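You operate a simulated robot arm through the tools that you are given. There is no shell and no other tool.

You are at the controls of a simulated two-armed robot. One attempt, no reset.

## Task
Fit the green filter, plug in, prime and switch on the pump.
Fine: filter clipped in before the plug and the three strokes of the yellow plunger; switch last.
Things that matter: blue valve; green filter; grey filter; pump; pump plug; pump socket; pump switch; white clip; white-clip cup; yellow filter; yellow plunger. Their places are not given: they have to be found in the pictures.

The check looks at the end state, three seconds after you hand in, the way a careful person would. Anything else that was tipped, shoved, dropped, spilled or broken makes it a failure.

## Robot
Two 7-joint arms with fingered hands on one trunk that stands fixed in place. Base frame: the origin is at the foot of the trunk, x ahead of it, y to its left, z up. Lengths are in cm, angles in degrees, forces in N, time in s.
The left shoulder is at [6.8, 18.5, 116.4], the right one opposite. With the tool pointing down near the work surface each hand reaches from about 10 to 84 cm from the base axis, measured 20 degrees to its own side. Payload 4 kg a hand.
The TCP of each hand is the grasp point between the finger pads, 2.6 cm short of the fingertips. In the tool frame z runs along the fingers and y along their closing line. Largest opening 13.2 cm; the body of the gripper starts 7.3 cm behind the TCP. The gripper is a hand of 3 fingers: y runs from the thumb to the fingers, the wrist lies at [0, 0, -22.4] in the tool frame, and closing takes about 1.5 s.
Orientation is that of the tool frame in the base frame, as a unit quaternion [w, x, y, z]. With the fingers straight down and closing along the base's y, the tool's x points along the base's -x, its y along +y and its z along -z.

## Interface
- The arms move only by the tool play_rows. It takes "left_series", "right_series" or both (then of equal length, played together; a hand with none holds still); each is a list of rows, each a list of 6 numbers: the turn, a rotation vector about the base's x, y, z in degrees, then the shift along the base's x, y, z in cm. In form: [[wx, wy, wz, tx, ty, tz], ...]. A call has 1 to 20 rows; each row is the pose to reach, as a shift and turn from the pose commanded when the call began. "left_gripper" and "right_gripper" are, for a hand that has rows, the gripper command, from -1 (fully open) to 1 (shut), values between in proportion, set as the call begins (left out, the last holds). Rows are played at 5 a second. More than 5 cm and 8.6 degrees between two rows, or a gripper value outside its range, and nothing of the call is played. A pose out of reach is approached as far as the arm can. The call stops where the force on the tool passes 40 N (or 10 N more than at its start, if that is more) or the arm is blocked; 0.2 s more then pass. The fingers move at their own pace (about 7.2 cm/s each) and stop on an object; they squeeze with about 29 N. The grip force told is the motor's: it shows also when the fingers shut on nothing. Time passes only in rows, and 0.2 s behind the last, so rows that repeat a pose let the fingers close. The reply holds the time, the measured pose of the TCP, the force on the tool along the base axes, the opening and the grip force, in the units named above and with some noise, with the torque about the TCP (base axes, N m) and any sound that the robot's microphone picked up, and new pictures: "show" is both (left out), scene, wrist or none (wrist: the cameras of the hands that moved).
- Cameras (640 x 400 px; columns grow to the right, rows downward): "scene" is now at [17.93, 3.34, 142.06]; the picture's right is [0.39, -0.92, -0.07], its down [-0.45, -0.12, -0.89] and it looks along [0.81, 0.38, -0.46] (base axes); focal length 283 px, centre (320, 200). "left" rides on the left gripper at [-6.2, 0.3, -9.2] in its tool frame; the picture's right is [-0.05, -1.00, 0.00], its down [0.83, -0.04, -0.56] and it looks along [0.55, -0.03, 0.83] (tool axes); focal length 230 px, centre (320, 200). "right" rides on the right gripper at [6.2, 0.3, -9.2] in its tool frame; the picture's right is [-0.05, 1.00, 0.00], its down [-0.83, -0.04, -0.56] and it looks along [-0.55, -0.03, 0.83] (tool axes); focal length 230 px, centre (320, 200).
- move_column(by): slides the trunk up (or, below 0, down) by that many cm; the arms and the scene camera ride with it, the base frame stays. It gives what a move gives, with no picture.
- set_fingers(finger1, finger2, thumb_bend, hand): sets how far each is bent, from 0 (flat) to 100 (curled in); at 30 the hand is open as for a grip, at 70 the pads meet at the TCP. One left out holds its place. A second passes; each finger stops where it meets its share of the squeeze, and holds until it gets a number again. A gripper value or a shape takes the hand back. It gives what a move gives, with no picture; readings hold the bend of each and the force on the fingers (four entries, about 0 where the hand has none), thumb and palm.
- set_grasp(shape, hand): the hand has 3 fingers and takes this shape, open, in about a second: jaw (thumb against the fingers, like two jaws); tri (thumb and two fingers); tip (a fingertip pinch); poke (one finger out to press); point (the index stretched); flat (the hand flat); cup (the hand cupped); fist (a fist). The gripper value then closes the fingers along that shape, each until it touches; the sizes above hold for jaw. It gives what a move gives, with no picture.
- pan_tilt(pan, tilt): turns the head with the scene camera to pan (to the left, within 86 degrees either way) and tilt (down, from -29 to 69), counted from straight ahead of the robot. It gives what a move gives, and a new picture of the scene camera.
- locate(camera, pixels): for up to 12 pixels [column, row] of the newest picture of that camera ("zoom" is the newest enlarged one), the place [x, y, z] in the base frame of the surface seen there, good to about 0.2 cm, but the place of the scene camera against the robot may be out by one fixed shift of up to 1.8 cm in any direction. It takes no simulated time.
- inspect(camera, box): a new picture of the part [left, top, right, bottom] of that camera's present view, enlarged. It takes no simulated time.
- hand_in(): hands the job in; it is judged then, once.

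Unless the task says otherwise, let go and move clear before handing in.

The tools are called after "Request:" by a JSON object that holds its "name" and its "arguments". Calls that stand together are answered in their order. play_rows: Moves the arms, as the interface text tells. Its arguments: {"type":"object","properties":{"left_series":{"type":"array"},"left_gripper":{"type":"number"},"right_series":{"type":"array"},"right_gripper":{"type":"number"},"show":{"type":"string","enum":["both","scene","wrist","none"]}},"required":[]} The other tools are called the same way: move_column (by) slides the trunk up or down; set_grasp (shape, hand) gives the hand a shape; set_fingers (finger1, finger2, thumb_bend, hand) moves the fingers one by one; pan_tilt (pan, tilt) turns the head that bears the scene camera; locate (camera, pixels) gives the place of the surface under pixels of a picture; inspect (camera, box) takes an enlarged picture of a part of a camera's view; hand_in () hands the job in.

At the start:

```text
t: 0.0
left_position: [36.47, 42.7, 122.22]
left_orientation: [0.0, 0.0, 1.0, 0.001]
left_ft_force: [0.2, 1.3, 0.0]
left_ft_torque: [0.04, 0.0, -0.05]
left_gripper_width: 13.19
left_gripper_force: 0.1
left_shape: jaw
left_bend: [30.0, 30.0, 30.0]
left_finger forces: [0.0, 0.0, 0.1, 0.0, 0.0, 0.0]
right_position: [48.74, 2.81, 128.3]
right_orientation: [0.0, 0.0, 1.0, 0.0]
right_ft_force: [0.2, 0.1, 0.1]
right_ft_torque: [-0.01, 0.02, 0.0]
right_gripper_width: 13.2
right_gripper_force: 0.0
right_shape: jaw
right_bend: [30.0, 30.0, 30.0]
right_finger forces: [0.0, 0.0, 0.0, 0.0, 0.0, 0.0]
trunk travel left (down, up): [-20.0, 26.2]
head pan, tilt: [23.4, 18.0]
```

scene: 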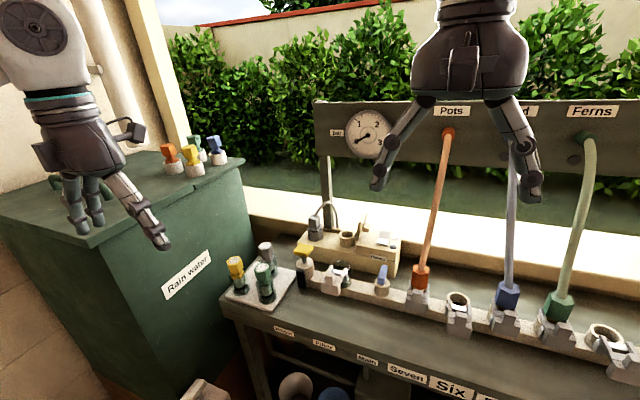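
right: 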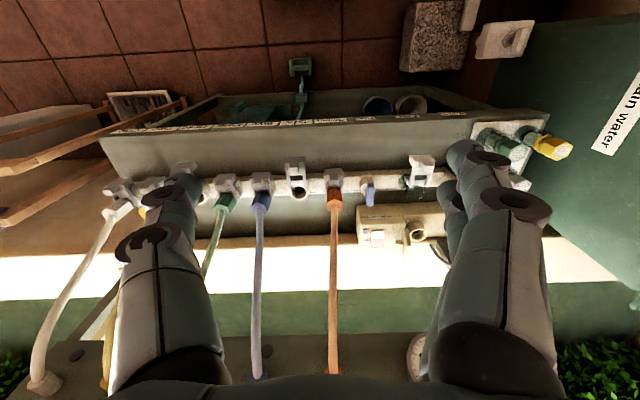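
left: 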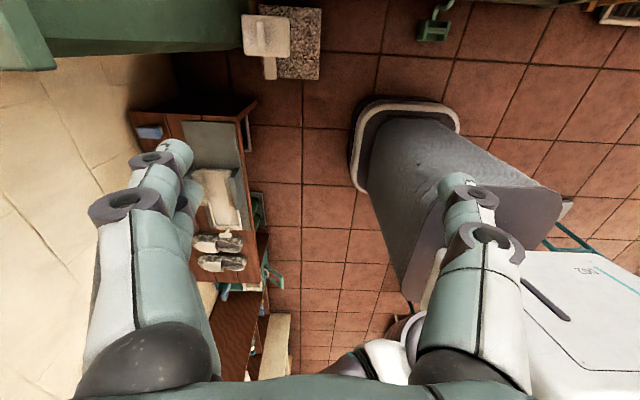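

The scene picture shows a bench with a pump near (350,250), filters on a tray near (262,280), and a row of hose cups. I'll enlarge these regions before moving.

Request:
{"name": "inspect", "arguments": {"camera": "scene", "box": [210, 190, 410, 315]}}

Request:
{"name": "inspect", "arguments": {"camera": "scene", "box": [400, 230, 640, 380]}}

Request:
{"name": "inspect", "arguments": {"camera": "right", "box": [320, 110, 580, 270]}}

```text
3.20 times, centred on (310, 252) of scene
```

zoom: 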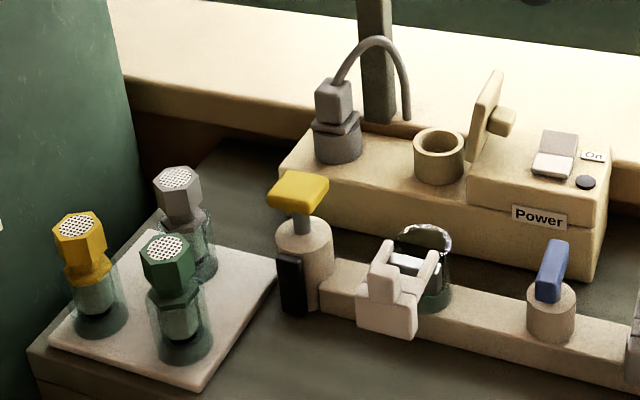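

```text
2.67 times, centred on (520, 305) of scene
```

zoom: 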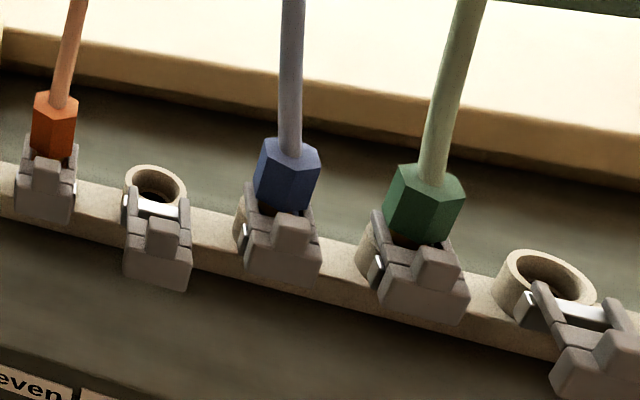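

```text
2.46 times, centred on (450, 190) of right
```

zoom: 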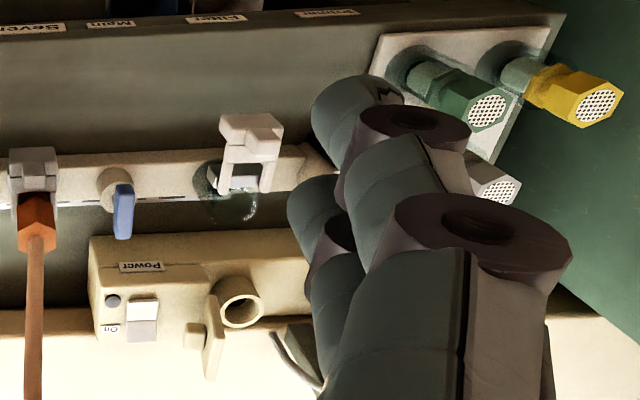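

The pump (zoom) has a grey plug parked on a pedestal at left, a round socket with an upright flap, and a switch; the manifold holds the yellow plunger, glass cup with white clip, and blue valve. I'll locate these points and look at the labels.

Request:
{"name": "locate", "arguments": {"camera": "right", "pixels": [[367, 196], [421, 160], [420, 185], [411, 232], [375, 240], [370, 215], [438, 177], [498, 140], [517, 152], [549, 146]]}}

Request:
{"name": "locate", "arguments": {"camera": "scene", "pixels": [[265, 246], [263, 268], [235, 262], [303, 248], [331, 275], [347, 238], [316, 222], [382, 272], [383, 239], [393, 247], [343, 265], [315, 234]]}}

Request:
{"name": "inspect", "arguments": {"camera": "scene", "box": [260, 315, 420, 400]}}

Request:
{"name": "inspect", "arguments": {"camera": "scene", "box": [300, 90, 420, 165]}}

```text
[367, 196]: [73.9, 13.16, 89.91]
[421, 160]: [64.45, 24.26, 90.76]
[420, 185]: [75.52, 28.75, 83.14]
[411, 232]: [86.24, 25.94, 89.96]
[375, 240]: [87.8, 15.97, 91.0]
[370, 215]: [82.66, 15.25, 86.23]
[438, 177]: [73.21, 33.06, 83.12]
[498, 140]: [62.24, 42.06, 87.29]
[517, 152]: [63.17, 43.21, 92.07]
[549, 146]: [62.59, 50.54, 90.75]
```

```text
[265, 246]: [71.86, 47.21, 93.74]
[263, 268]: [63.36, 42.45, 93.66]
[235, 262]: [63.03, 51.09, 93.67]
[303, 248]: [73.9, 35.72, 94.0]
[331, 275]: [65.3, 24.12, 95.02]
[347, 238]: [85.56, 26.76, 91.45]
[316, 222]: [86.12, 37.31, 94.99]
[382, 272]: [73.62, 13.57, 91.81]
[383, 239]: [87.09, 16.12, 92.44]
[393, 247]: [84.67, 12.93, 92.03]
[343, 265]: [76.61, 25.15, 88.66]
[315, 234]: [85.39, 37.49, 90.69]
```

```text
4.00 times, centred on (340, 358) of scene
```

zoom: 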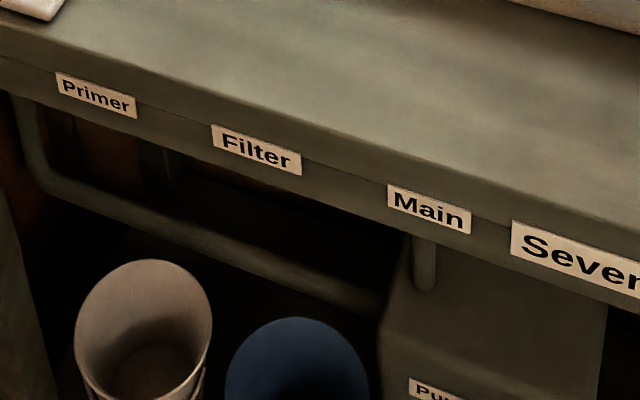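

```text
5.33 times, centred on (360, 128) of scene
```

zoom: 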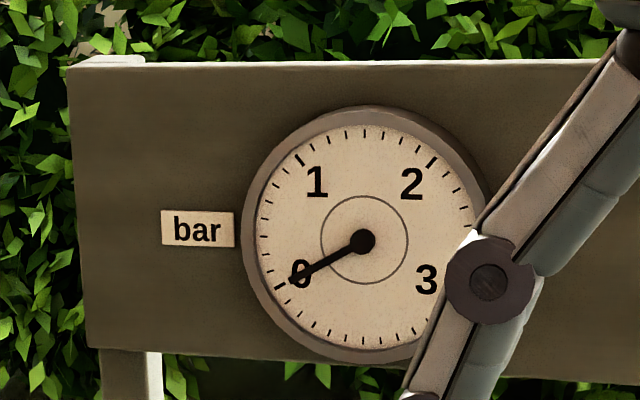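

Labels read Primer, Filter, Main, Seven…; the gauge reads 0 and the white clip sits in front of the glass cup. I'll swing the right hand over toward y≈26, lower, so its forward-looking wrist camera gives a close view of the pump and clip.

Request:
{"name": "play_rows", "arguments": {"right_series": [[0, 0, 0, -2, 4, 0], [0, 0, 0, -4, 8, 0], [0, 0, 0, -6, 12, 0], [0, 0, 0, -8, 16, 0], [0, 0, 0, -8, 18, -3]], "show": "both"}}

```text
t: 1.2
left_position: [36.63, 42.72, 122.06]
left_orientation: [-0.001, 0.0, 1.0, 0.0]
left_ft_force: [-0.1, -0.5, 0.0]
left_ft_torque: [0.03, 0.0, 0.0]
left_gripper_width: 13.2
left_gripper_force: 0.1
left_shape: jaw
left_bend: [30.0, 30.0, 30.0]
left_finger forces: [0.0, 0.0, 0.0, 0.0, 0.1, 0.0]
right_position: [40.94, 20.91, 125.19]
right_orientation: [-0.002, -0.001, 1.0, 0.0]
right_ft_force: [-0.4, 0.0, 0.4]
right_ft_torque: [0.0, 0.01, -0.01]
right_gripper_width: 13.17
right_gripper_force: 0.0
right_shape: jaw
right_bend: [30.0, 30.0, 30.0]
right_finger forces: [0.0, 0.0, 0.0, 0.0, 0.1, 0.1]
trunk travel left (down, up): [-20.0, 26.2]
head pan, tilt: [23.4, 18.0]
```

scene: 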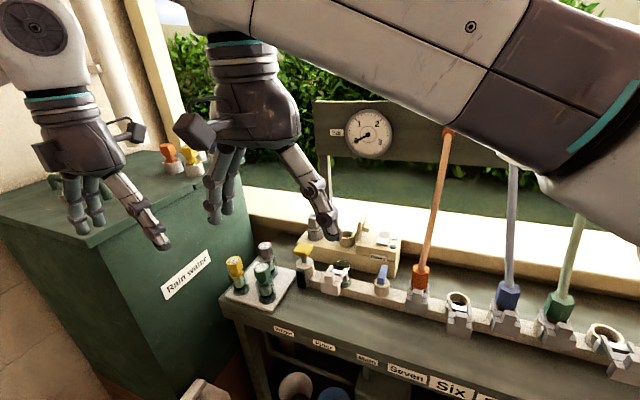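
right: 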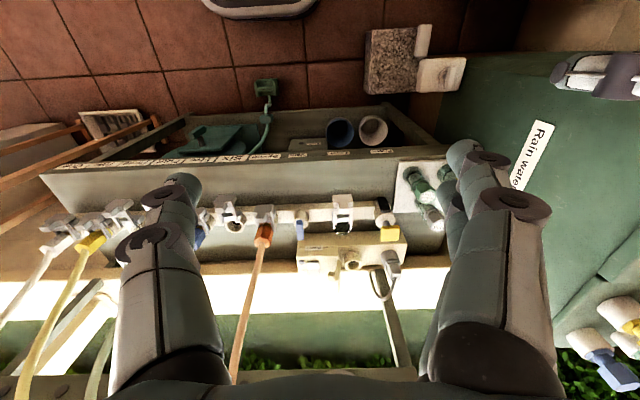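

The right wrist camera now looks straight at the pump and manifold around (345,230). I'll enlarge it.

Request:
{"name": "inspect", "arguments": {"camera": "right", "box": [280, 160, 460, 300]}}

Request:
{"name": "inspect", "arguments": {"camera": "right", "box": [180, 180, 320, 280]}}

```text
2.86 times, centred on (370, 230) of right
```

zoom: 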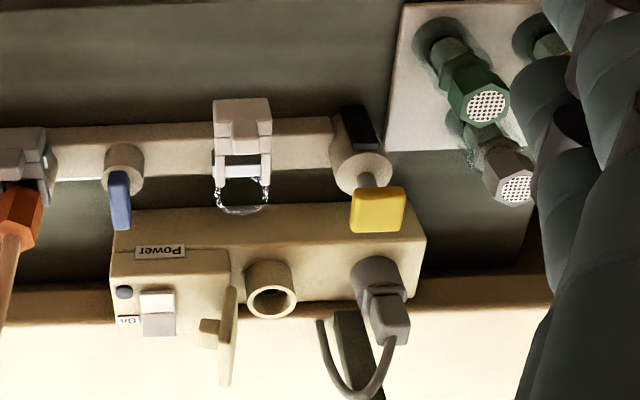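

```text
4.00 times, centred on (250, 230) of right
```

zoom: 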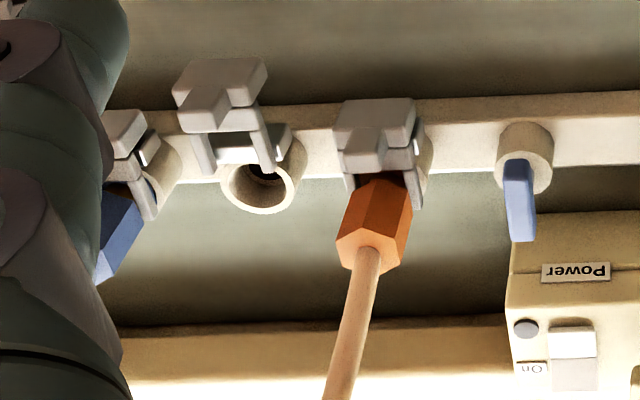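

The clips differ between the occupied and empty cups; I need a closer look. I'll lower the right hand and move forward while staying well above all parts (tops ≈ z 95).

Request:
{"name": "play_rows", "arguments": {"right_series": [[0, 0, 0, 3, 0.5, -4], [0, 0, 0, 6, 1, -8], [0, 0, 0, 9, 1.5, -12], [0, 0, 0, 11, 2, -15], [0, 0, 0, 11, 2, -15]], "show": "wrist"}}

Request:
{"name": "inspect", "arguments": {"camera": "right", "box": [260, 120, 460, 245]}}

```text
refused: row 1 steps farther than a row can; nothing moved
```

```text
3.20 times, centred on (360, 182) of right
```

zoom: 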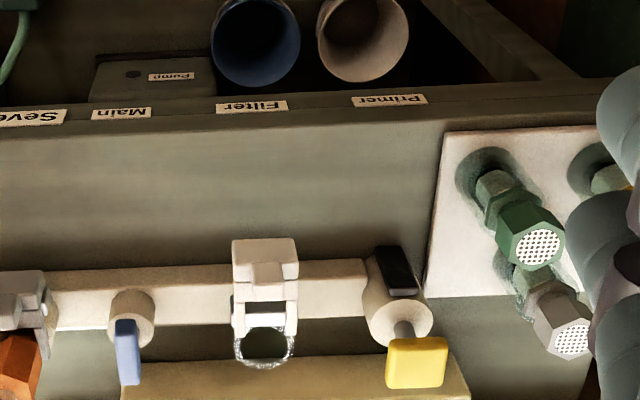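

The step size was a hair over 5 cm, so nothing moved. I'll repeat with smaller steps.

Request:
{"name": "play_rows", "arguments": {"right_series": [[0, 0, 0, 2.5, 0.5, -3.5], [0, 0, 0, 5, 1, -7], [0, 0, 0, 7.5, 1.5, -10.5], [0, 0, 0, 10, 2, -14], [0, 0, 0, 10, 2, -15], [0, 0, 0, 10, 2, -15]], "show": "wrist"}}

Request:
{"name": "inspect", "arguments": {"camera": "right", "box": [220, 120, 460, 270]}}

```text
t: 2.6
left_position: [36.59, 42.7, 122.1]
left_orientation: [0.001, -0.001, 1.0, -0.001]
left_ft_force: [-0.5, 0.1, -0.7]
left_ft_torque: [0.0, 0.01, 0.02]
left_gripper_width: 13.21
left_gripper_force: 0.1
left_shape: jaw
left_bend: [30.0, 30.0, 30.0]
left_finger forces: [0.0, 0.1, 0.1, 0.0, 0.0, 0.1]
right_position: [50.77, 22.88, 110.39]
right_orientation: [0.001, -0.002, 1.0, 0.0]
right_ft_force: [-0.8, 0.2, -0.4]
right_ft_torque: [-0.03, 0.01, 0.02]
right_gripper_width: 13.2
right_gripper_force: 0.1
right_shape: jaw
right_bend: [30.0, 30.0, 30.0]
right_finger forces: [0.1, 0.0, 0.0, 0.0, 0.0, 0.0]
trunk travel left (down, up): [-20.0, 26.2]
head pan, tilt: [23.4, 18.0]
```

right: 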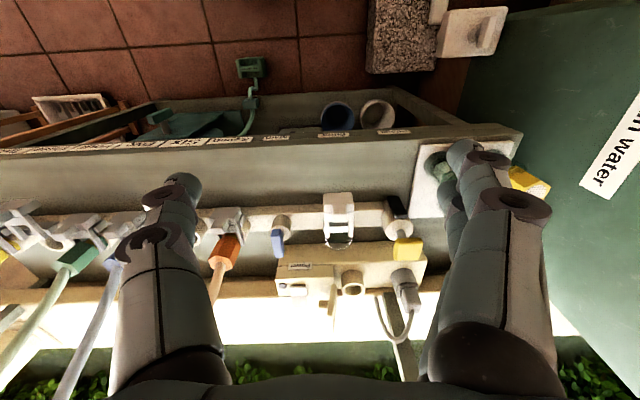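

```text
2.67 times, centred on (340, 195) of right
```

zoom: 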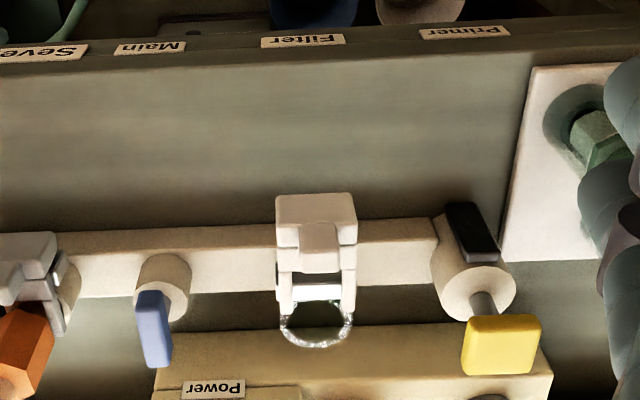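

I'll enlarge the white clip, the occupied grey clip and the pump top further.

Request:
{"name": "inspect", "arguments": {"camera": "right", "box": [308, 182, 372, 262]}}

Request:
{"name": "inspect", "arguments": {"camera": "right", "box": [196, 196, 292, 266]}}

Request:
{"name": "inspect", "arguments": {"camera": "right", "box": [270, 240, 440, 350]}}

Request:
{"name": "inspect", "arguments": {"camera": "scene", "box": [300, 245, 370, 305]}}

Request:
{"name": "inspect", "arguments": {"camera": "scene", "box": [395, 260, 480, 340]}}

```text
5.00 times, centred on (340, 222) of right
```

zoom: 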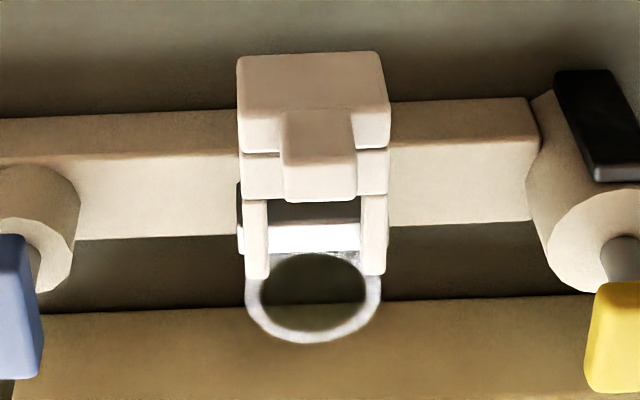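

```text
5.71 times, centred on (244, 231) of right
```

zoom: 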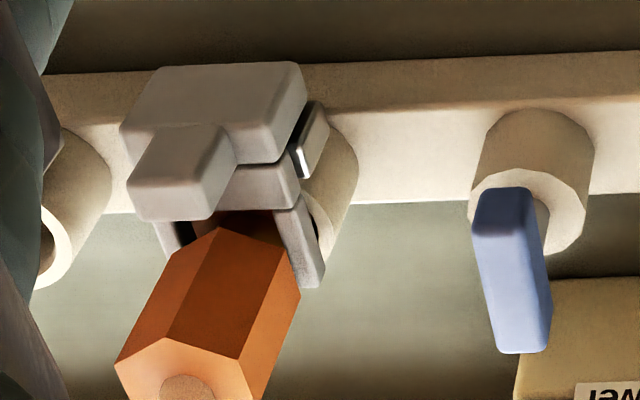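

```text
3.64 times, centred on (355, 295) of right
```

zoom: 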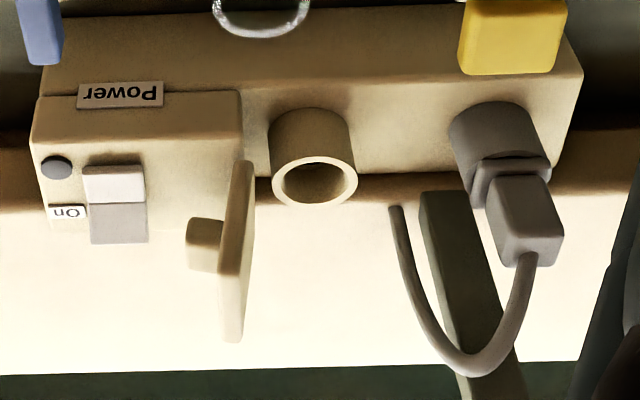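

```text
6.67 times, centred on (335, 275) of scene
```

zoom: 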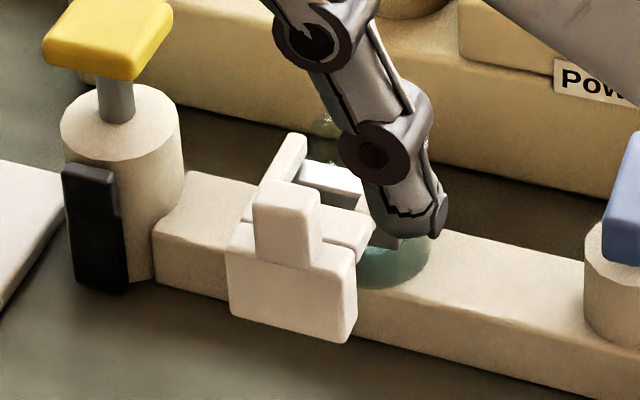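

```text
5.00 times, centred on (438, 300) of scene
```

zoom: 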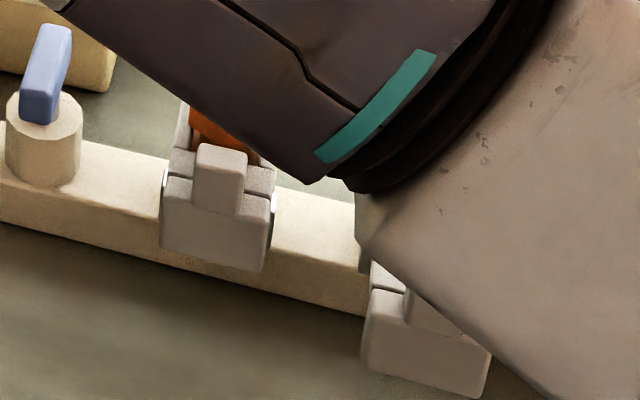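

The clips are forks on blocks: the white one stands drawn back (bar visible between prongs at (338,229)), the orange one looks pushed in. I'll locate their points to confirm the sliding direction and distance.

Request:
{"name": "locate", "arguments": {"camera": "right", "pixels": [[338, 193], [338, 198], [340, 208], [340, 219], [327, 228], [327.4, 235], [350.4, 234], [338.4, 229.4], [338.4, 249.5], [326, 240], [351, 239], [338, 205]]}}

Request:
{"name": "locate", "arguments": {"camera": "right", "pixels": [[225.6, 209], [225.6, 213.5], [218.6, 224], [241.5, 243.5], [242.2, 221.4], [236, 223], [230, 250], [365, 212], [280, 215], [270, 230], [277, 235], [278, 254]]}}

Request:
{"name": "locate", "arguments": {"camera": "right", "pixels": [[353, 293], [353, 270], [346, 287], [361, 287], [335, 300], [322, 305], [285, 286], [301, 291], [301, 300], [403, 247], [398, 208], [407, 236]]}}

Request:
{"name": "locate", "arguments": {"camera": "right", "pixels": [[403, 279], [410, 293], [410, 300], [405, 287], [393, 278], [412, 308], [290, 280], [300, 265], [340, 260], [420, 260]]}}

```text
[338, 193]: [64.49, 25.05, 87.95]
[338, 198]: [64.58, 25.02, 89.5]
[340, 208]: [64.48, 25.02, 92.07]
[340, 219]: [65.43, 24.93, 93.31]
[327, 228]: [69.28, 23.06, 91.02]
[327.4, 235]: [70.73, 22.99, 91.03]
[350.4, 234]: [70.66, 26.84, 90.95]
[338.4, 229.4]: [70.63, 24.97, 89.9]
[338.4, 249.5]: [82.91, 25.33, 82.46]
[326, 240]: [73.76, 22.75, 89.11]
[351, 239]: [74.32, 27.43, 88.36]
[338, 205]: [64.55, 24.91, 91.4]
```

```text
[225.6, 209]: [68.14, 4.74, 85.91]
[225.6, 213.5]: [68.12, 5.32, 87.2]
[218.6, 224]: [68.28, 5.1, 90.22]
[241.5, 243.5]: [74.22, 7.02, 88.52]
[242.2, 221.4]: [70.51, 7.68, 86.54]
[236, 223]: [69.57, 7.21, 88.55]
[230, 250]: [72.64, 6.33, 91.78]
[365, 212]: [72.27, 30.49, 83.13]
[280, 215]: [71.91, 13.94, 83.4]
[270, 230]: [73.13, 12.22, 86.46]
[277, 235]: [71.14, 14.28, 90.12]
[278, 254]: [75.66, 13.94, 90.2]
```

```text
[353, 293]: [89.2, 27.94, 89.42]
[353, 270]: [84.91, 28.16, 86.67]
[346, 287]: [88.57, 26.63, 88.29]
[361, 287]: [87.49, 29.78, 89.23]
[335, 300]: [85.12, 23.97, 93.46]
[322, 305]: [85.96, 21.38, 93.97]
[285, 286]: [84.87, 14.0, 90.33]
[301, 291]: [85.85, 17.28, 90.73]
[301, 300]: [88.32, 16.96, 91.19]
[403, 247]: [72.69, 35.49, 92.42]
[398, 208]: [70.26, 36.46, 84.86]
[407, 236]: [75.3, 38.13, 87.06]
```

```text
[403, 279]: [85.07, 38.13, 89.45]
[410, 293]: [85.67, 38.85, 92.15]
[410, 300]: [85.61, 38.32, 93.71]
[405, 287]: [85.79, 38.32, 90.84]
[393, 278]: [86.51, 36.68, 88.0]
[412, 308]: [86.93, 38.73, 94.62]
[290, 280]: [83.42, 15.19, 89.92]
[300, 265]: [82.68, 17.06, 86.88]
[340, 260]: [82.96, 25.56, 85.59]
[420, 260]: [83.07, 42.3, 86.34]
```

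White block front is at x≈64.5 versus 68.1 on the occupied orange clip, so closing means sliding the clip +x by about 3.6 cm; cup centre ≈ (74.0, 25.0). I'll bring the right hand back out of the way and move the left hand ahead over the filter tray for a close view.

Request:
{"name": "play_rows", "arguments": {"right_series": [[0, 0, 0, -1, -1, 4], [0, 0, 0, -2, -4, 8], [0, 0, 0, -2, -8, 11], [0, 0, 0, -2, -12, 14], [0, 0, 0, -2, -16, 16], [0, 0, 0, -2, -20, 18], [0, 0, 0, -2, -24, 18], [0, 0, 0, -2, -27, 18]], "show": "none"}}

Request:
{"name": "play_rows", "arguments": {"left_series": [[0, 0, 0, 4.5, 0, -1], [0, 0, 0, 9, 0, -2], [0, 0, 0, 13.5, 0, -3], [0, 0, 0, 18, 0, -4], [0, 0, 0, 22.5, 0, -5], [0, 0, 0, 27, 0, -6], [0, 0, 0, 31, 0, -7], [0, 0, 0, 35, -1, -8], [0, 0, 0, 38, -2, -9]], "show": "both"}}

```text
refused: row 2 steps farther than a row can; nothing moved
```

```text
t: 4.6
left_position: [70.35, 41.83, 114.48]
left_orientation: [0.001, -0.002, 1.0, 0.0]
left_ft_force: [0.9, -0.3, 1.2]
left_ft_torque: [-0.01, -0.01, -0.02]
left_gripper_width: 13.21
left_gripper_force: 0.1
left_shape: jaw
left_bend: [30.0, 30.0, 30.0]
left_finger forces: [0.1, 0.0, 0.1, 0.0, 0.1, 0.1]
left hand out of reach, approached as far as the arm can: row 8, 9
right_position: [50.65, 22.75, 110.51]
right_orientation: [0.0, -0.001, 1.0, 0.0]
right_ft_force: [-0.1, -1.3, 0.7]
right_ft_torque: [-0.02, -0.01, 0.0]
right_gripper_width: 13.16
right_gripper_force: 0.1
right_shape: jaw
right_bend: [30.0, 30.0, 30.0]
right_finger forces: [0.1, 0.0, 0.1, 0.0, 0.0, 0.0]
trunk travel left (down, up): [-20.0, 26.2]
head pan, tilt: [23.4, 18.0]
```

scene: 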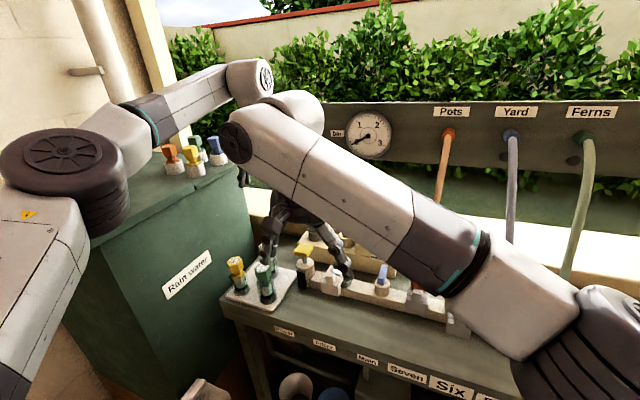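
left: 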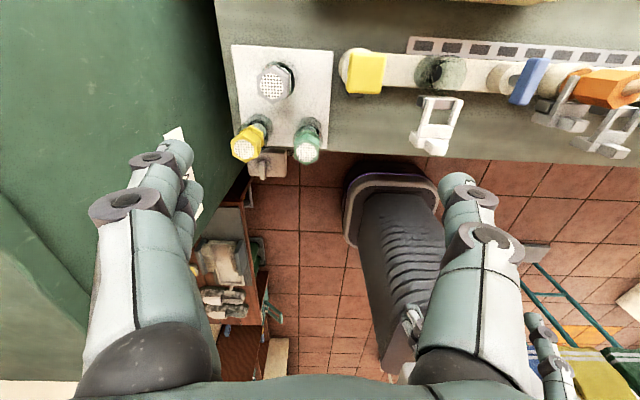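

The left wrist camera now shows the tray with the grey filter at (275,82), yellow (245,148) and green (307,145). I'll enlarge it, and locate the key points.

Request:
{"name": "inspect", "arguments": {"camera": "left", "box": [220, 40, 340, 180]}}

Request:
{"name": "inspect", "arguments": {"camera": "left", "box": [330, 20, 490, 170]}}

Request:
{"name": "inspect", "arguments": {"camera": "left", "box": [480, 30, 640, 160]}}

Request:
{"name": "locate", "arguments": {"camera": "left", "pixels": [[307, 152], [308, 135], [296, 145], [319, 145], [307, 125], [245, 148], [275, 82], [250, 100], [300, 60], [325, 130], [437, 72], [434, 105]]}}

```text
2.86 times, centred on (280, 110) of left
```

zoom: 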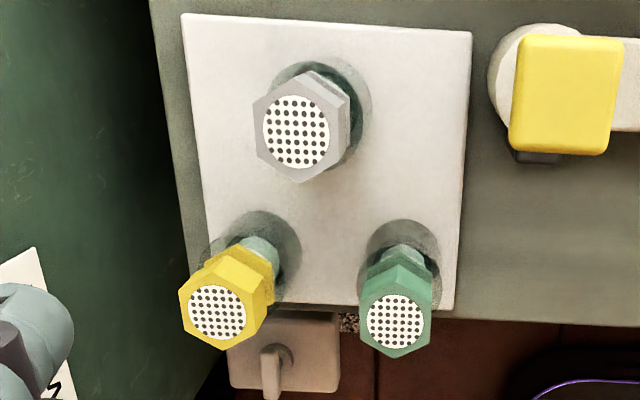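

```text
2.67 times, centred on (410, 95) of left
```

zoom: 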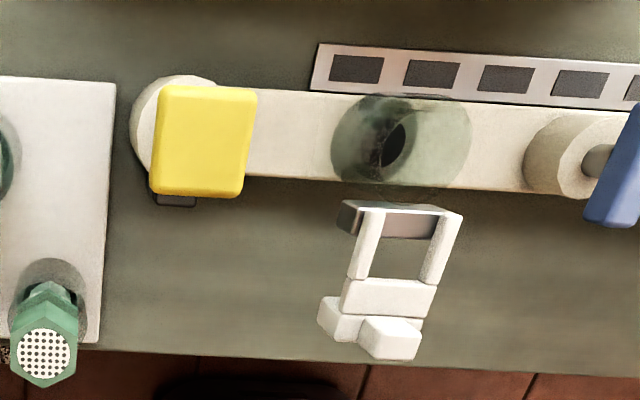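

```text
3.08 times, centred on (560, 95) of left
```

zoom: 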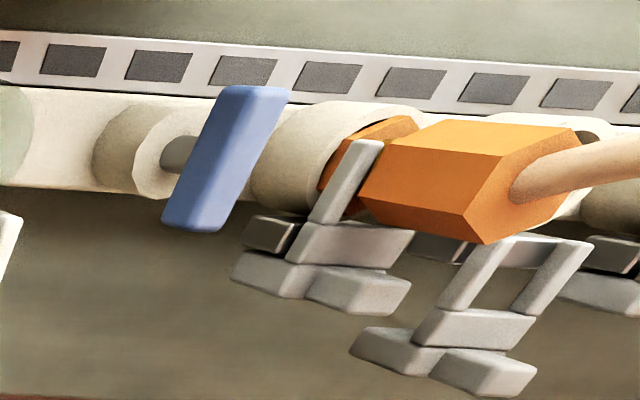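

```text
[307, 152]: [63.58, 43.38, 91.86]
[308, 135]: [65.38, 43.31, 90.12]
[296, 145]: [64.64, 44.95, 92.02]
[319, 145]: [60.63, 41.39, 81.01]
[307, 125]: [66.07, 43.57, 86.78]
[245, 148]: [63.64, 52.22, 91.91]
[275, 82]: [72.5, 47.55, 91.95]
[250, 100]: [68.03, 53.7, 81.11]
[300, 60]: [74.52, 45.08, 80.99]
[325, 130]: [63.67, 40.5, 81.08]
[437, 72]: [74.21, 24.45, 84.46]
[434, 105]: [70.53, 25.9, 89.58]
```

Clip closing direction is confirmed: the open grey clip in the left zoom sits drawn back like the white one. Green filter axis ≈ (63.6, 43.4), top z≈91.9. I'll view the filters from the scene side to find the head and neck heights.

Request:
{"name": "inspect", "arguments": {"camera": "scene", "box": [225, 245, 305, 310]}}

Request:
{"name": "locate", "arguments": {"camera": "scene", "pixels": [[263, 268], [264, 274], [265, 279], [266, 283], [266, 288], [267, 292], [268, 297], [248, 290]]}}

Request:
{"name": "inspect", "arguments": {"camera": "right", "box": [260, 120, 560, 320]}}

```text
6.15 times, centred on (265, 278) of scene
```

zoom: 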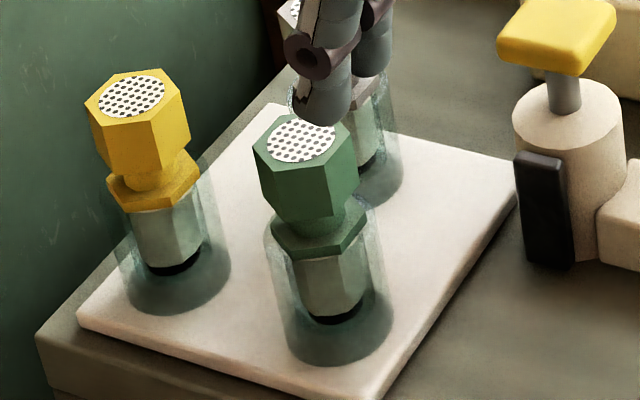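

```text
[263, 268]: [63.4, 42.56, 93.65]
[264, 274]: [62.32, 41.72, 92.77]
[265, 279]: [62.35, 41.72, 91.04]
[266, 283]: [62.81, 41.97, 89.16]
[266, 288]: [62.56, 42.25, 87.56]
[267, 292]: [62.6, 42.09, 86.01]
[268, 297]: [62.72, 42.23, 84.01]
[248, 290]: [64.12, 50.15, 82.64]
```

```text
2.00 times, centred on (410, 220) of right
```

zoom: 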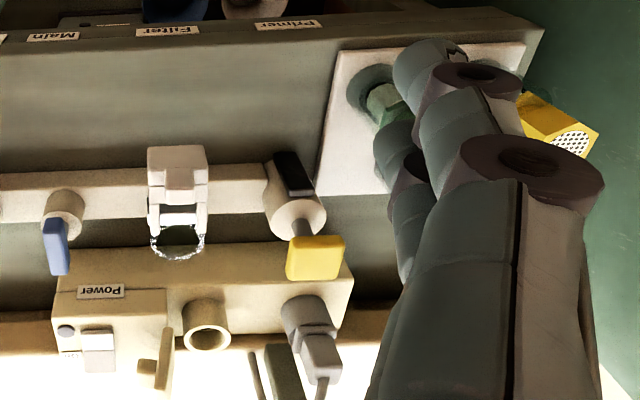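

The filter head spans about z 88.3–91.9, with flats facing ±y and the body standing in a clear sleeve. First I'll retreat the right hand clear to the right.

Request:
{"name": "play_rows", "arguments": {"right_series": [[0, 0, 0, -1, -1, 3], [0, 0, 0, -2, -4, 6], [0, 0, 0, -2, -8, 7.5], [0, 0, 0, -2, -12, 9], [0, 0, 0, -2, -16, 10.5], [0, 0, 0, -2, -20, 12], [0, 0, 0, -2, -24, 13.5], [0, 0, 0, -3, -28, 15], [0, 0, 0, -4, -32, 16], [0, 0, 0, -4, -32, 16]], "show": "both"}}

```text
t: 6.8
left_position: [70.56, 41.89, 114.36]
left_orientation: [0.0, 0.0, 1.0, -0.001]
left_ft_force: [0.3, -0.3, -0.3]
left_ft_torque: [-0.05, 0.02, 0.01]
left_gripper_width: 13.18
left_gripper_force: 0.0
left_shape: jaw
left_bend: [30.0, 30.0, 30.0]
left_finger forces: [0.0, 0.0, 0.0, 0.0, 0.1, 0.0]
right_position: [46.84, -9.3, 126.25]
right_orientation: [-0.001, -0.001, 1.0, -0.001]
right_ft_force: [-0.2, -0.1, -0.3]
right_ft_torque: [0.03, 0.01, 0.02]
right_gripper_width: 13.21
right_gripper_force: 0.1
right_shape: jaw
right_bend: [30.0, 30.0, 30.0]
right_finger forces: [0.0, 0.1, 0.0, 0.0, 0.0, 0.0]
trunk travel left (down, up): [-20.0, 26.2]
head pan, tilt: [23.4, 18.0]
```

scene: 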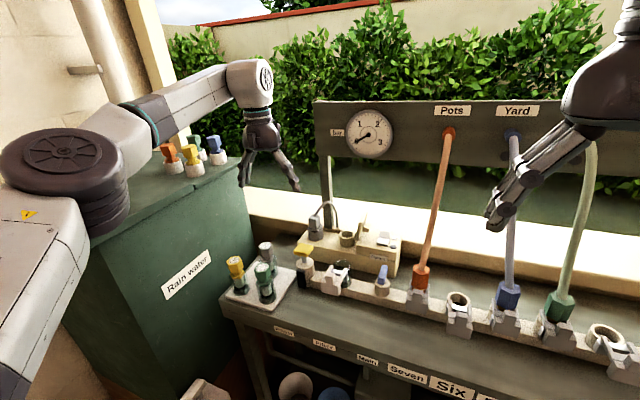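
right: 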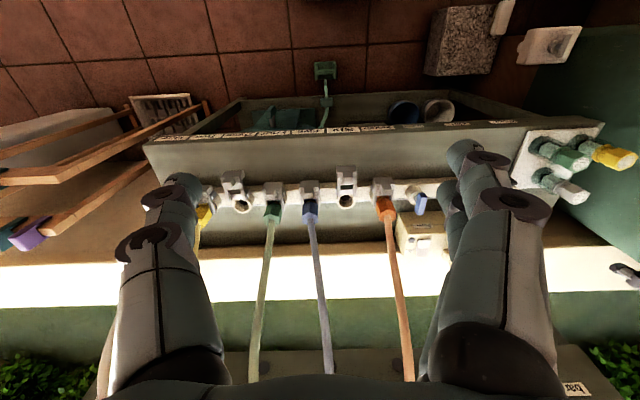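

The view is clear now. Before descending with the left arm I need the tank's top height, since the forearm passes above it.

Request:
{"name": "locate", "arguments": {"camera": "scene", "pixels": [[95, 240], [240, 165], [140, 200], [60, 210], [195, 160], [220, 160], [170, 155], [245, 200], [230, 120], [180, 100], [60, 170], [267, 130]]}}

Request:
{"name": "play_rows", "arguments": {"left_series": [[0, 0, 0, -2, 0.5, 0], [0, 0, 0, -4, 1, 0], [0, 0, 0, -6, 1.5, 0], [0, 0, 0, -8, 2, 0], [0, 0, 0, -9, 2.5, 0]], "left_gripper": -0.1, "show": "both"}}

```text
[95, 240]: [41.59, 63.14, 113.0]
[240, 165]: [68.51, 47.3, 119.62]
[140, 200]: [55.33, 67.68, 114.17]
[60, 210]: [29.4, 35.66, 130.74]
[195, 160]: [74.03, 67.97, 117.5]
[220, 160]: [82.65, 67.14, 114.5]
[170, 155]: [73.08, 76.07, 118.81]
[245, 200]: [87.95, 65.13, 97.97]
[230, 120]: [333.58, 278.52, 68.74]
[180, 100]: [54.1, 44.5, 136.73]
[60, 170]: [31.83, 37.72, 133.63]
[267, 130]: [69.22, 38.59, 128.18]
```

```text
t: 8.0
left_position: [61.5, 44.4, 114.29]
left_orientation: [0.0, -0.001, 1.0, 0.0]
left_ft_force: [0.1, -0.4, 0.9]
left_ft_torque: [-0.02, 0.02, 0.02]
left_gripper_width: 7.33
left_gripper_force: 0.0
left_shape: jaw
left_bend: [72.0, 72.0, 70.0]
left_finger forces: [0.0, 0.0, 0.0, 0.0, 0.0, 0.1]
right_position: [46.82, -9.24, 126.27]
right_orientation: [0.0, 0.0, 1.0, 0.0]
right_ft_force: [-0.4, -0.1, 1.0]
right_ft_torque: [-0.01, -0.01, 0.01]
right_gripper_width: 13.18
right_gripper_force: 0.0
right_shape: jaw
right_bend: [30.0, 30.0, 30.0]
right_finger forces: [0.0, 0.1, 0.0, 0.1, 0.0, 0.0]
trunk travel left (down, up): [-20.0, 26.2]
head pan, tilt: [23.4, 18.0]
```

scene: 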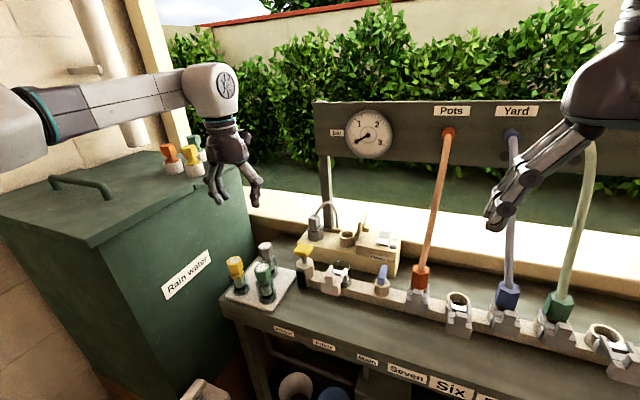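
left: 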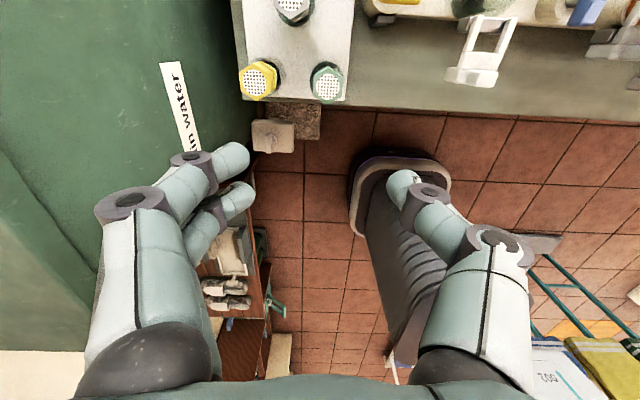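

Left gripper is at 7.3 cm opening and the commanded pose follows the measured one. I'll refine the green filter's place in this view (mesh near (327,83)).

Request:
{"name": "inspect", "arguments": {"camera": "left", "box": [290, 50, 370, 110]}}

Request:
{"name": "locate", "arguments": {"camera": "left", "pixels": [[327, 83], [318, 83], [336, 82], [327, 76], [327, 90], [328, 98], [313, 82], [342, 76], [257, 81]]}}

```text
6.67 times, centred on (330, 80) of left
```

zoom: 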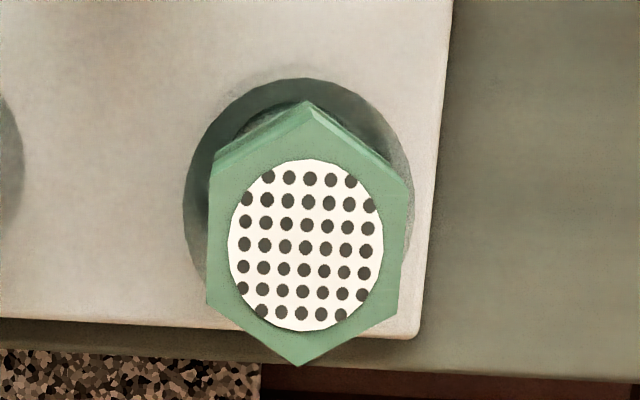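

```text
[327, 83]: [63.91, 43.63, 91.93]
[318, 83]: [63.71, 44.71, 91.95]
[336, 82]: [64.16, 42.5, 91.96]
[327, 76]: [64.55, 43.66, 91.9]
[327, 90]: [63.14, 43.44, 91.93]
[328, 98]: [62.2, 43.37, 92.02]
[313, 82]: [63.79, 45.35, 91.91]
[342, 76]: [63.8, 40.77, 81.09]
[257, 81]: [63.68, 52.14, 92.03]
```

Filter centre is (63.5, 43.5), 3.5 cm across the flats. I'll line up above it and come down to z≈97, then check.

Request:
{"name": "play_rows", "arguments": {"left_series": [[0, 0, 0, 1, -0.5, -1], [0, 0, 0, 2, -0.9, -4], [0, 0, 0, 2, -0.9, -8], [0, 0, 0, 2, -0.9, -12], [0, 0, 0, 2, -0.9, -15], [0, 0, 0, 2, -0.9, -17], [0, 0, 0, 2, -0.9, -17]], "show": "both"}}

```text
t: 9.6
left_position: [63.44, 43.51, 97.26]
left_orientation: [0.0, -0.002, 1.0, 0.0]
left_ft_force: [0.2, -0.3, 0.3]
left_ft_torque: [-0.01, -0.02, -0.04]
left_gripper_width: 7.33
left_gripper_force: 0.0
left_shape: jaw
left_bend: [72.0, 72.0, 70.0]
left_finger forces: [0.1, 0.1, 0.1, 0.0, 0.1, 0.0]
right_position: [46.86, -9.43, 126.27]
right_orientation: [0.0, -0.001, 1.0, 0.0]
right_ft_force: [0.0, 0.4, -0.1]
right_ft_torque: [-0.03, 0.01, 0.01]
right_gripper_width: 13.21
right_gripper_force: 0.0
right_shape: jaw
right_bend: [30.0, 30.0, 30.0]
right_finger forces: [0.0, 0.1, 0.1, 0.0, 0.1, 0.0]
trunk travel left (down, up): [-20.0, 26.2]
head pan, tilt: [23.4, 18.0]
```

scene: 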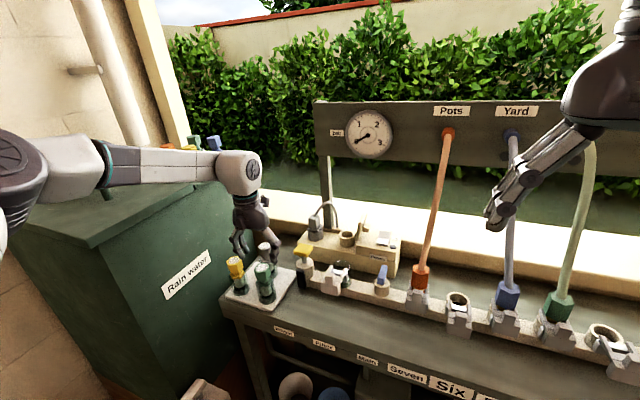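
left: 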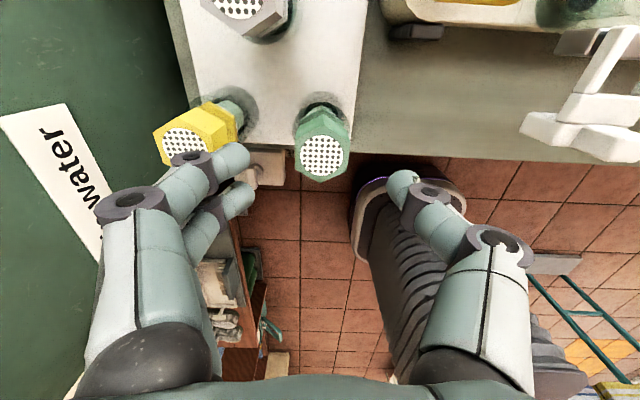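

The hand is centred over the green head, but the fingers on the left come near the yellow filter (240,155). I'll narrow the opening to about 5.6 cm and measure the finger clearance before descending.

Request:
{"name": "play_rows", "arguments": {"left_series": [[0, 0, 0, 0, 0, 0], [0, 0, 0, 0, 0, 0], [0, 0, 0, 0, 0, 0]], "left_gripper": 0.15, "show": "wrist"}}

Request:
{"name": "locate", "arguments": {"camera": "left", "pixels": [[190, 160], [250, 160], [230, 158], [250, 195], [185, 145], [130, 205], [430, 190], [395, 185], [322, 157], [348, 158], [295, 158], [238, 120]]}}

```text
t: 10.4
left_position: [63.48, 43.66, 97.38]
left_orientation: [0.0, -0.001, 1.0, 0.001]
left_ft_force: [1.0, -0.1, -0.4]
left_ft_torque: [-0.02, 0.01, 0.0]
left_gripper_width: 5.69
left_gripper_force: 0.1
left_shape: jaw
left_bend: [73.0, 73.0, 70.0]
left_finger forces: [0.0, 0.0, 0.1, 0.0, 0.1, 0.1]
right_position: [46.81, -9.34, 126.37]
right_orientation: [-0.001, -0.001, 1.0, 0.0]
right_ft_force: [0.4, -0.2, -0.6]
right_ft_torque: [-0.03, 0.03, 0.01]
right_gripper_width: 13.18
right_gripper_force: 0.1
right_shape: jaw
right_bend: [30.0, 30.0, 30.0]
right_finger forces: [0.0, 0.1, 0.0, 0.0, 0.0, 0.1]
trunk travel left (down, up): [-20.0, 26.2]
head pan, tilt: [23.4, 18.0]
```

left: 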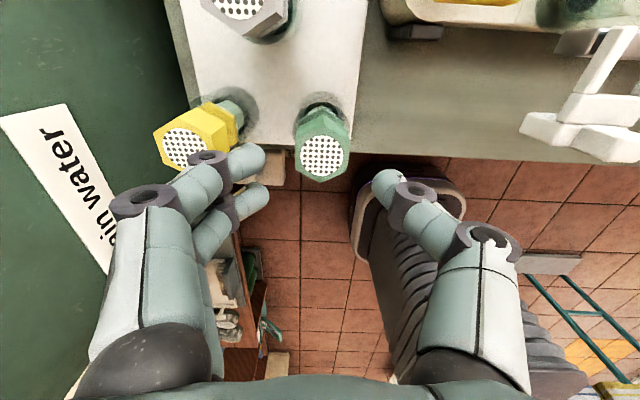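

```text
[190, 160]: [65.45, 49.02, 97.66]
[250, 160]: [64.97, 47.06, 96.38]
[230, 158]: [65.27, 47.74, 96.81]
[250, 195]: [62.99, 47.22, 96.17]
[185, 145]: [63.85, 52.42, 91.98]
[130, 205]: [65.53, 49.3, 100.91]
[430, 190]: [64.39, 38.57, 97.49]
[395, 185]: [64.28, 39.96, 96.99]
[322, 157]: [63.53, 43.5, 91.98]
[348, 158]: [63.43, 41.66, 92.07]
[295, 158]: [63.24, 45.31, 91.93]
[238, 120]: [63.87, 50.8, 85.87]
```

Knuckles sit at y≈49–50 versus the yellow head face at 50.4, so I'll narrow a little more to 5 cm and descend to z≈91.5, watching forces.

Request:
{"name": "play_rows", "arguments": {"left_series": [[0, 0, 0, 0, 0, 0], [0, 0, 0, 0, -0.05, 0], [0, 0, 0, 0, -0.05, -1.5], [0, 0, 0, 0, -0.05, -3], [0, 0, 0, 0, -0.05, -4.5], [0, 0, 0, 0, -0.05, -5.7], [0, 0, 0, 0, -0.05, -5.7]], "left_gripper": 0.25, "show": "both"}}

Request:
{"name": "inspect", "arguments": {"camera": "scene", "box": [210, 200, 310, 310]}}

```text
t: 12.0
left_position: [63.55, 43.54, 91.7]
left_orientation: [0.0, -0.001, 1.0, 0.0]
left_ft_force: [-0.1, -0.5, 0.3]
left_ft_torque: [0.01, 0.0, 0.01]
left_gripper_width: 5.0
left_gripper_force: 0.1
left_shape: jaw
left_bend: [73.0, 73.0, 70.0]
left_finger forces: [0.1, 0.0, 0.1, 0.0, 0.1, 0.0]
right_position: [46.79, -9.33, 126.32]
right_orientation: [0.001, 0.0, 1.0, 0.0]
right_ft_force: [0.4, 0.4, -0.2]
right_ft_torque: [-0.05, 0.03, 0.01]
right_gripper_width: 13.22
right_gripper_force: 0.0
right_shape: jaw
right_bend: [30.0, 30.0, 30.0]
right_finger forces: [0.1, 0.0, 0.0, 0.0, 0.0, 0.0]
trunk travel left (down, up): [-20.0, 26.2]
head pan, tilt: [23.4, 18.0]
```

scene: 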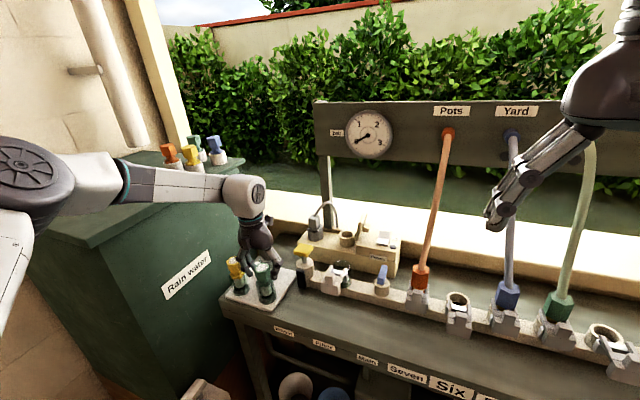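
left: 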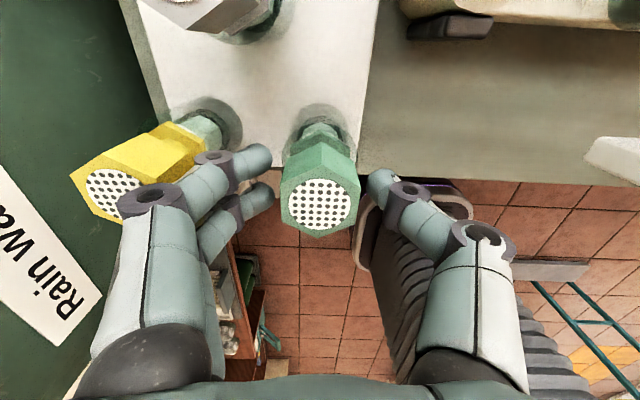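

```text
3.64 times, centred on (260, 255) of scene
```

zoom: 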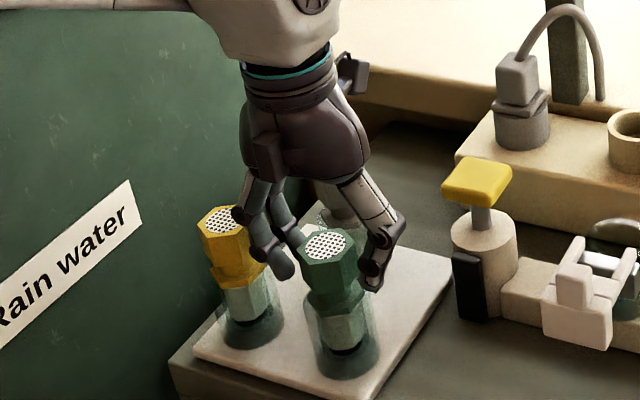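

The fingers straddle the green head cleanly with no contact forces. I'll close the gripper.

Request:
{"name": "play_rows", "arguments": {"left_series": [[0, 0, 0, 0, 0, 0], [0, 0, 0, 0, 0, 0], [0, 0, 0, 0, 0, 0], [0, 0, 0, 0, 0, 0], [0, 0, 0, 0, 0, 0], [0, 0, 0, 0, 0, 0]], "left_gripper": 1, "show": "wrist"}}

```text
t: 13.4
left_position: [63.59, 43.47, 91.57]
left_orientation: [0.0, -0.001, 1.0, 0.0]
left_ft_force: [-0.4, 0.2, 0.9]
left_ft_torque: [0.0, -0.02, 0.01]
left_gripper_width: 2.91
left_gripper_force: 28.5
left_shape: jaw
left_bend: [73.0, 73.0, 70.0]
left_finger forces: [12.6, 13.8, 0.0, 0.0, 25.4, 0.0]
right_position: [46.92, -9.4, 126.28]
right_orientation: [0.0, -0.001, 1.0, 0.0]
right_ft_force: [0.2, 0.2, 0.1]
right_ft_torque: [-0.01, 0.02, 0.0]
right_gripper_width: 13.2
right_gripper_force: 0.0
right_shape: jaw
right_bend: [30.0, 30.0, 30.0]
right_finger forces: [0.0, 0.1, 0.0, 0.1, 0.0, 0.0]
trunk travel left (down, up): [-20.0, 26.2]
head pan, tilt: [23.4, 18.0]
```

left: 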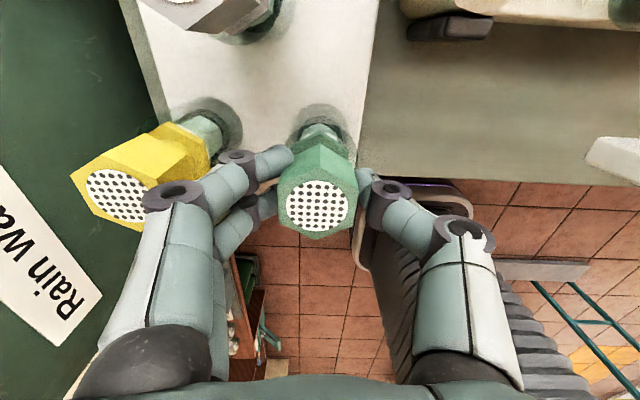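

It's held (25 N on thumb, 12.6/13.8 N on fingers). I'll lift slowly straight up 10 cm.

Request:
{"name": "play_rows", "arguments": {"left_series": [[0, 0, 0, 0, 0, 0.5], [0, 0, 0, 0, 0, 1], [0, 0, 0, 0, 0, 2], [0, 0, 0, 0, 0, 3.5], [0, 0, 0, 0, 0, 5], [0, 0, 0, 0, 0, 7], [0, 0, 0, 0, 0, 9], [0, 0, 0, 0, 0, 11], [0, 0, 0, 0, 0, 11]], "show": "both"}}

Request:
{"name": "inspect", "arguments": {"camera": "scene", "box": [210, 180, 350, 310]}}

```text
t: 15.4
left_position: [63.65, 43.49, 102.6]
left_orientation: [0.0, -0.001, 1.0, 0.0]
left_ft_force: [0.4, -0.1, -1.1]
left_ft_torque: [-0.01, -0.03, -0.03]
left_gripper_width: 2.9
left_gripper_force: 28.4
left_shape: jaw
left_bend: [73.0, 73.0, 70.0]
left_finger forces: [12.8, 13.9, 0.1, 0.0, 25.5, 0.0]
right_position: [46.95, -9.26, 126.37]
right_orientation: [0.0, -0.001, 1.0, -0.001]
right_ft_force: [-0.2, -0.5, 0.4]
right_ft_torque: [0.01, 0.03, 0.04]
right_gripper_width: 13.19
right_gripper_force: 0.1
right_shape: jaw
right_bend: [30.0, 30.0, 30.0]
right_finger forces: [0.0, 0.0, 0.0, 0.1, 0.0, 0.1]
trunk travel left (down, up): [-20.0, 26.2]
head pan, tilt: [23.4, 18.0]
```

scene: 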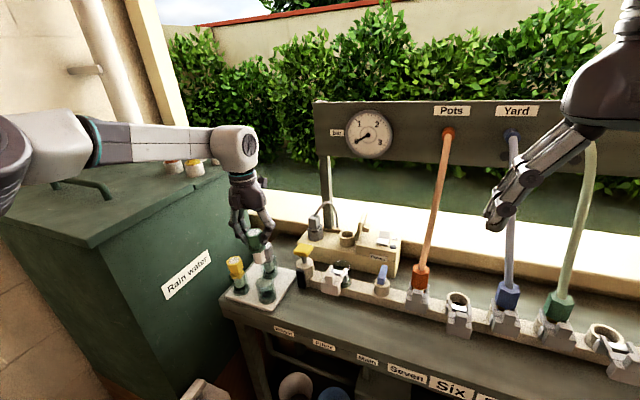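
left: 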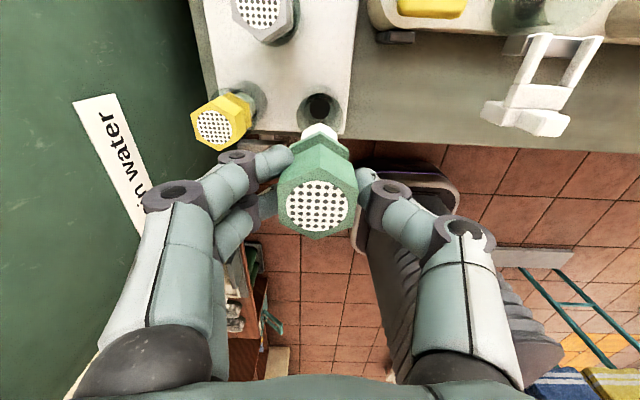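

```text
3.08 times, centred on (280, 245) of scene
```

zoom: 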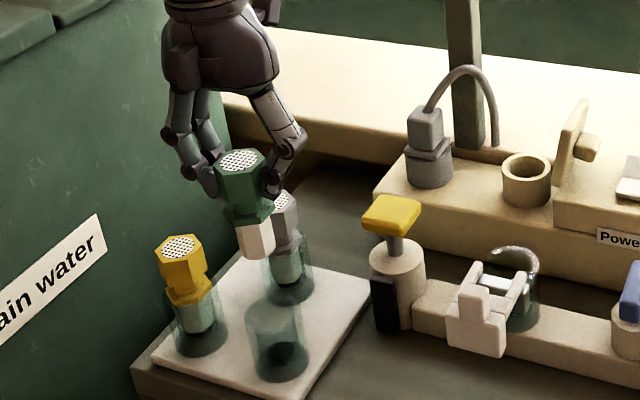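

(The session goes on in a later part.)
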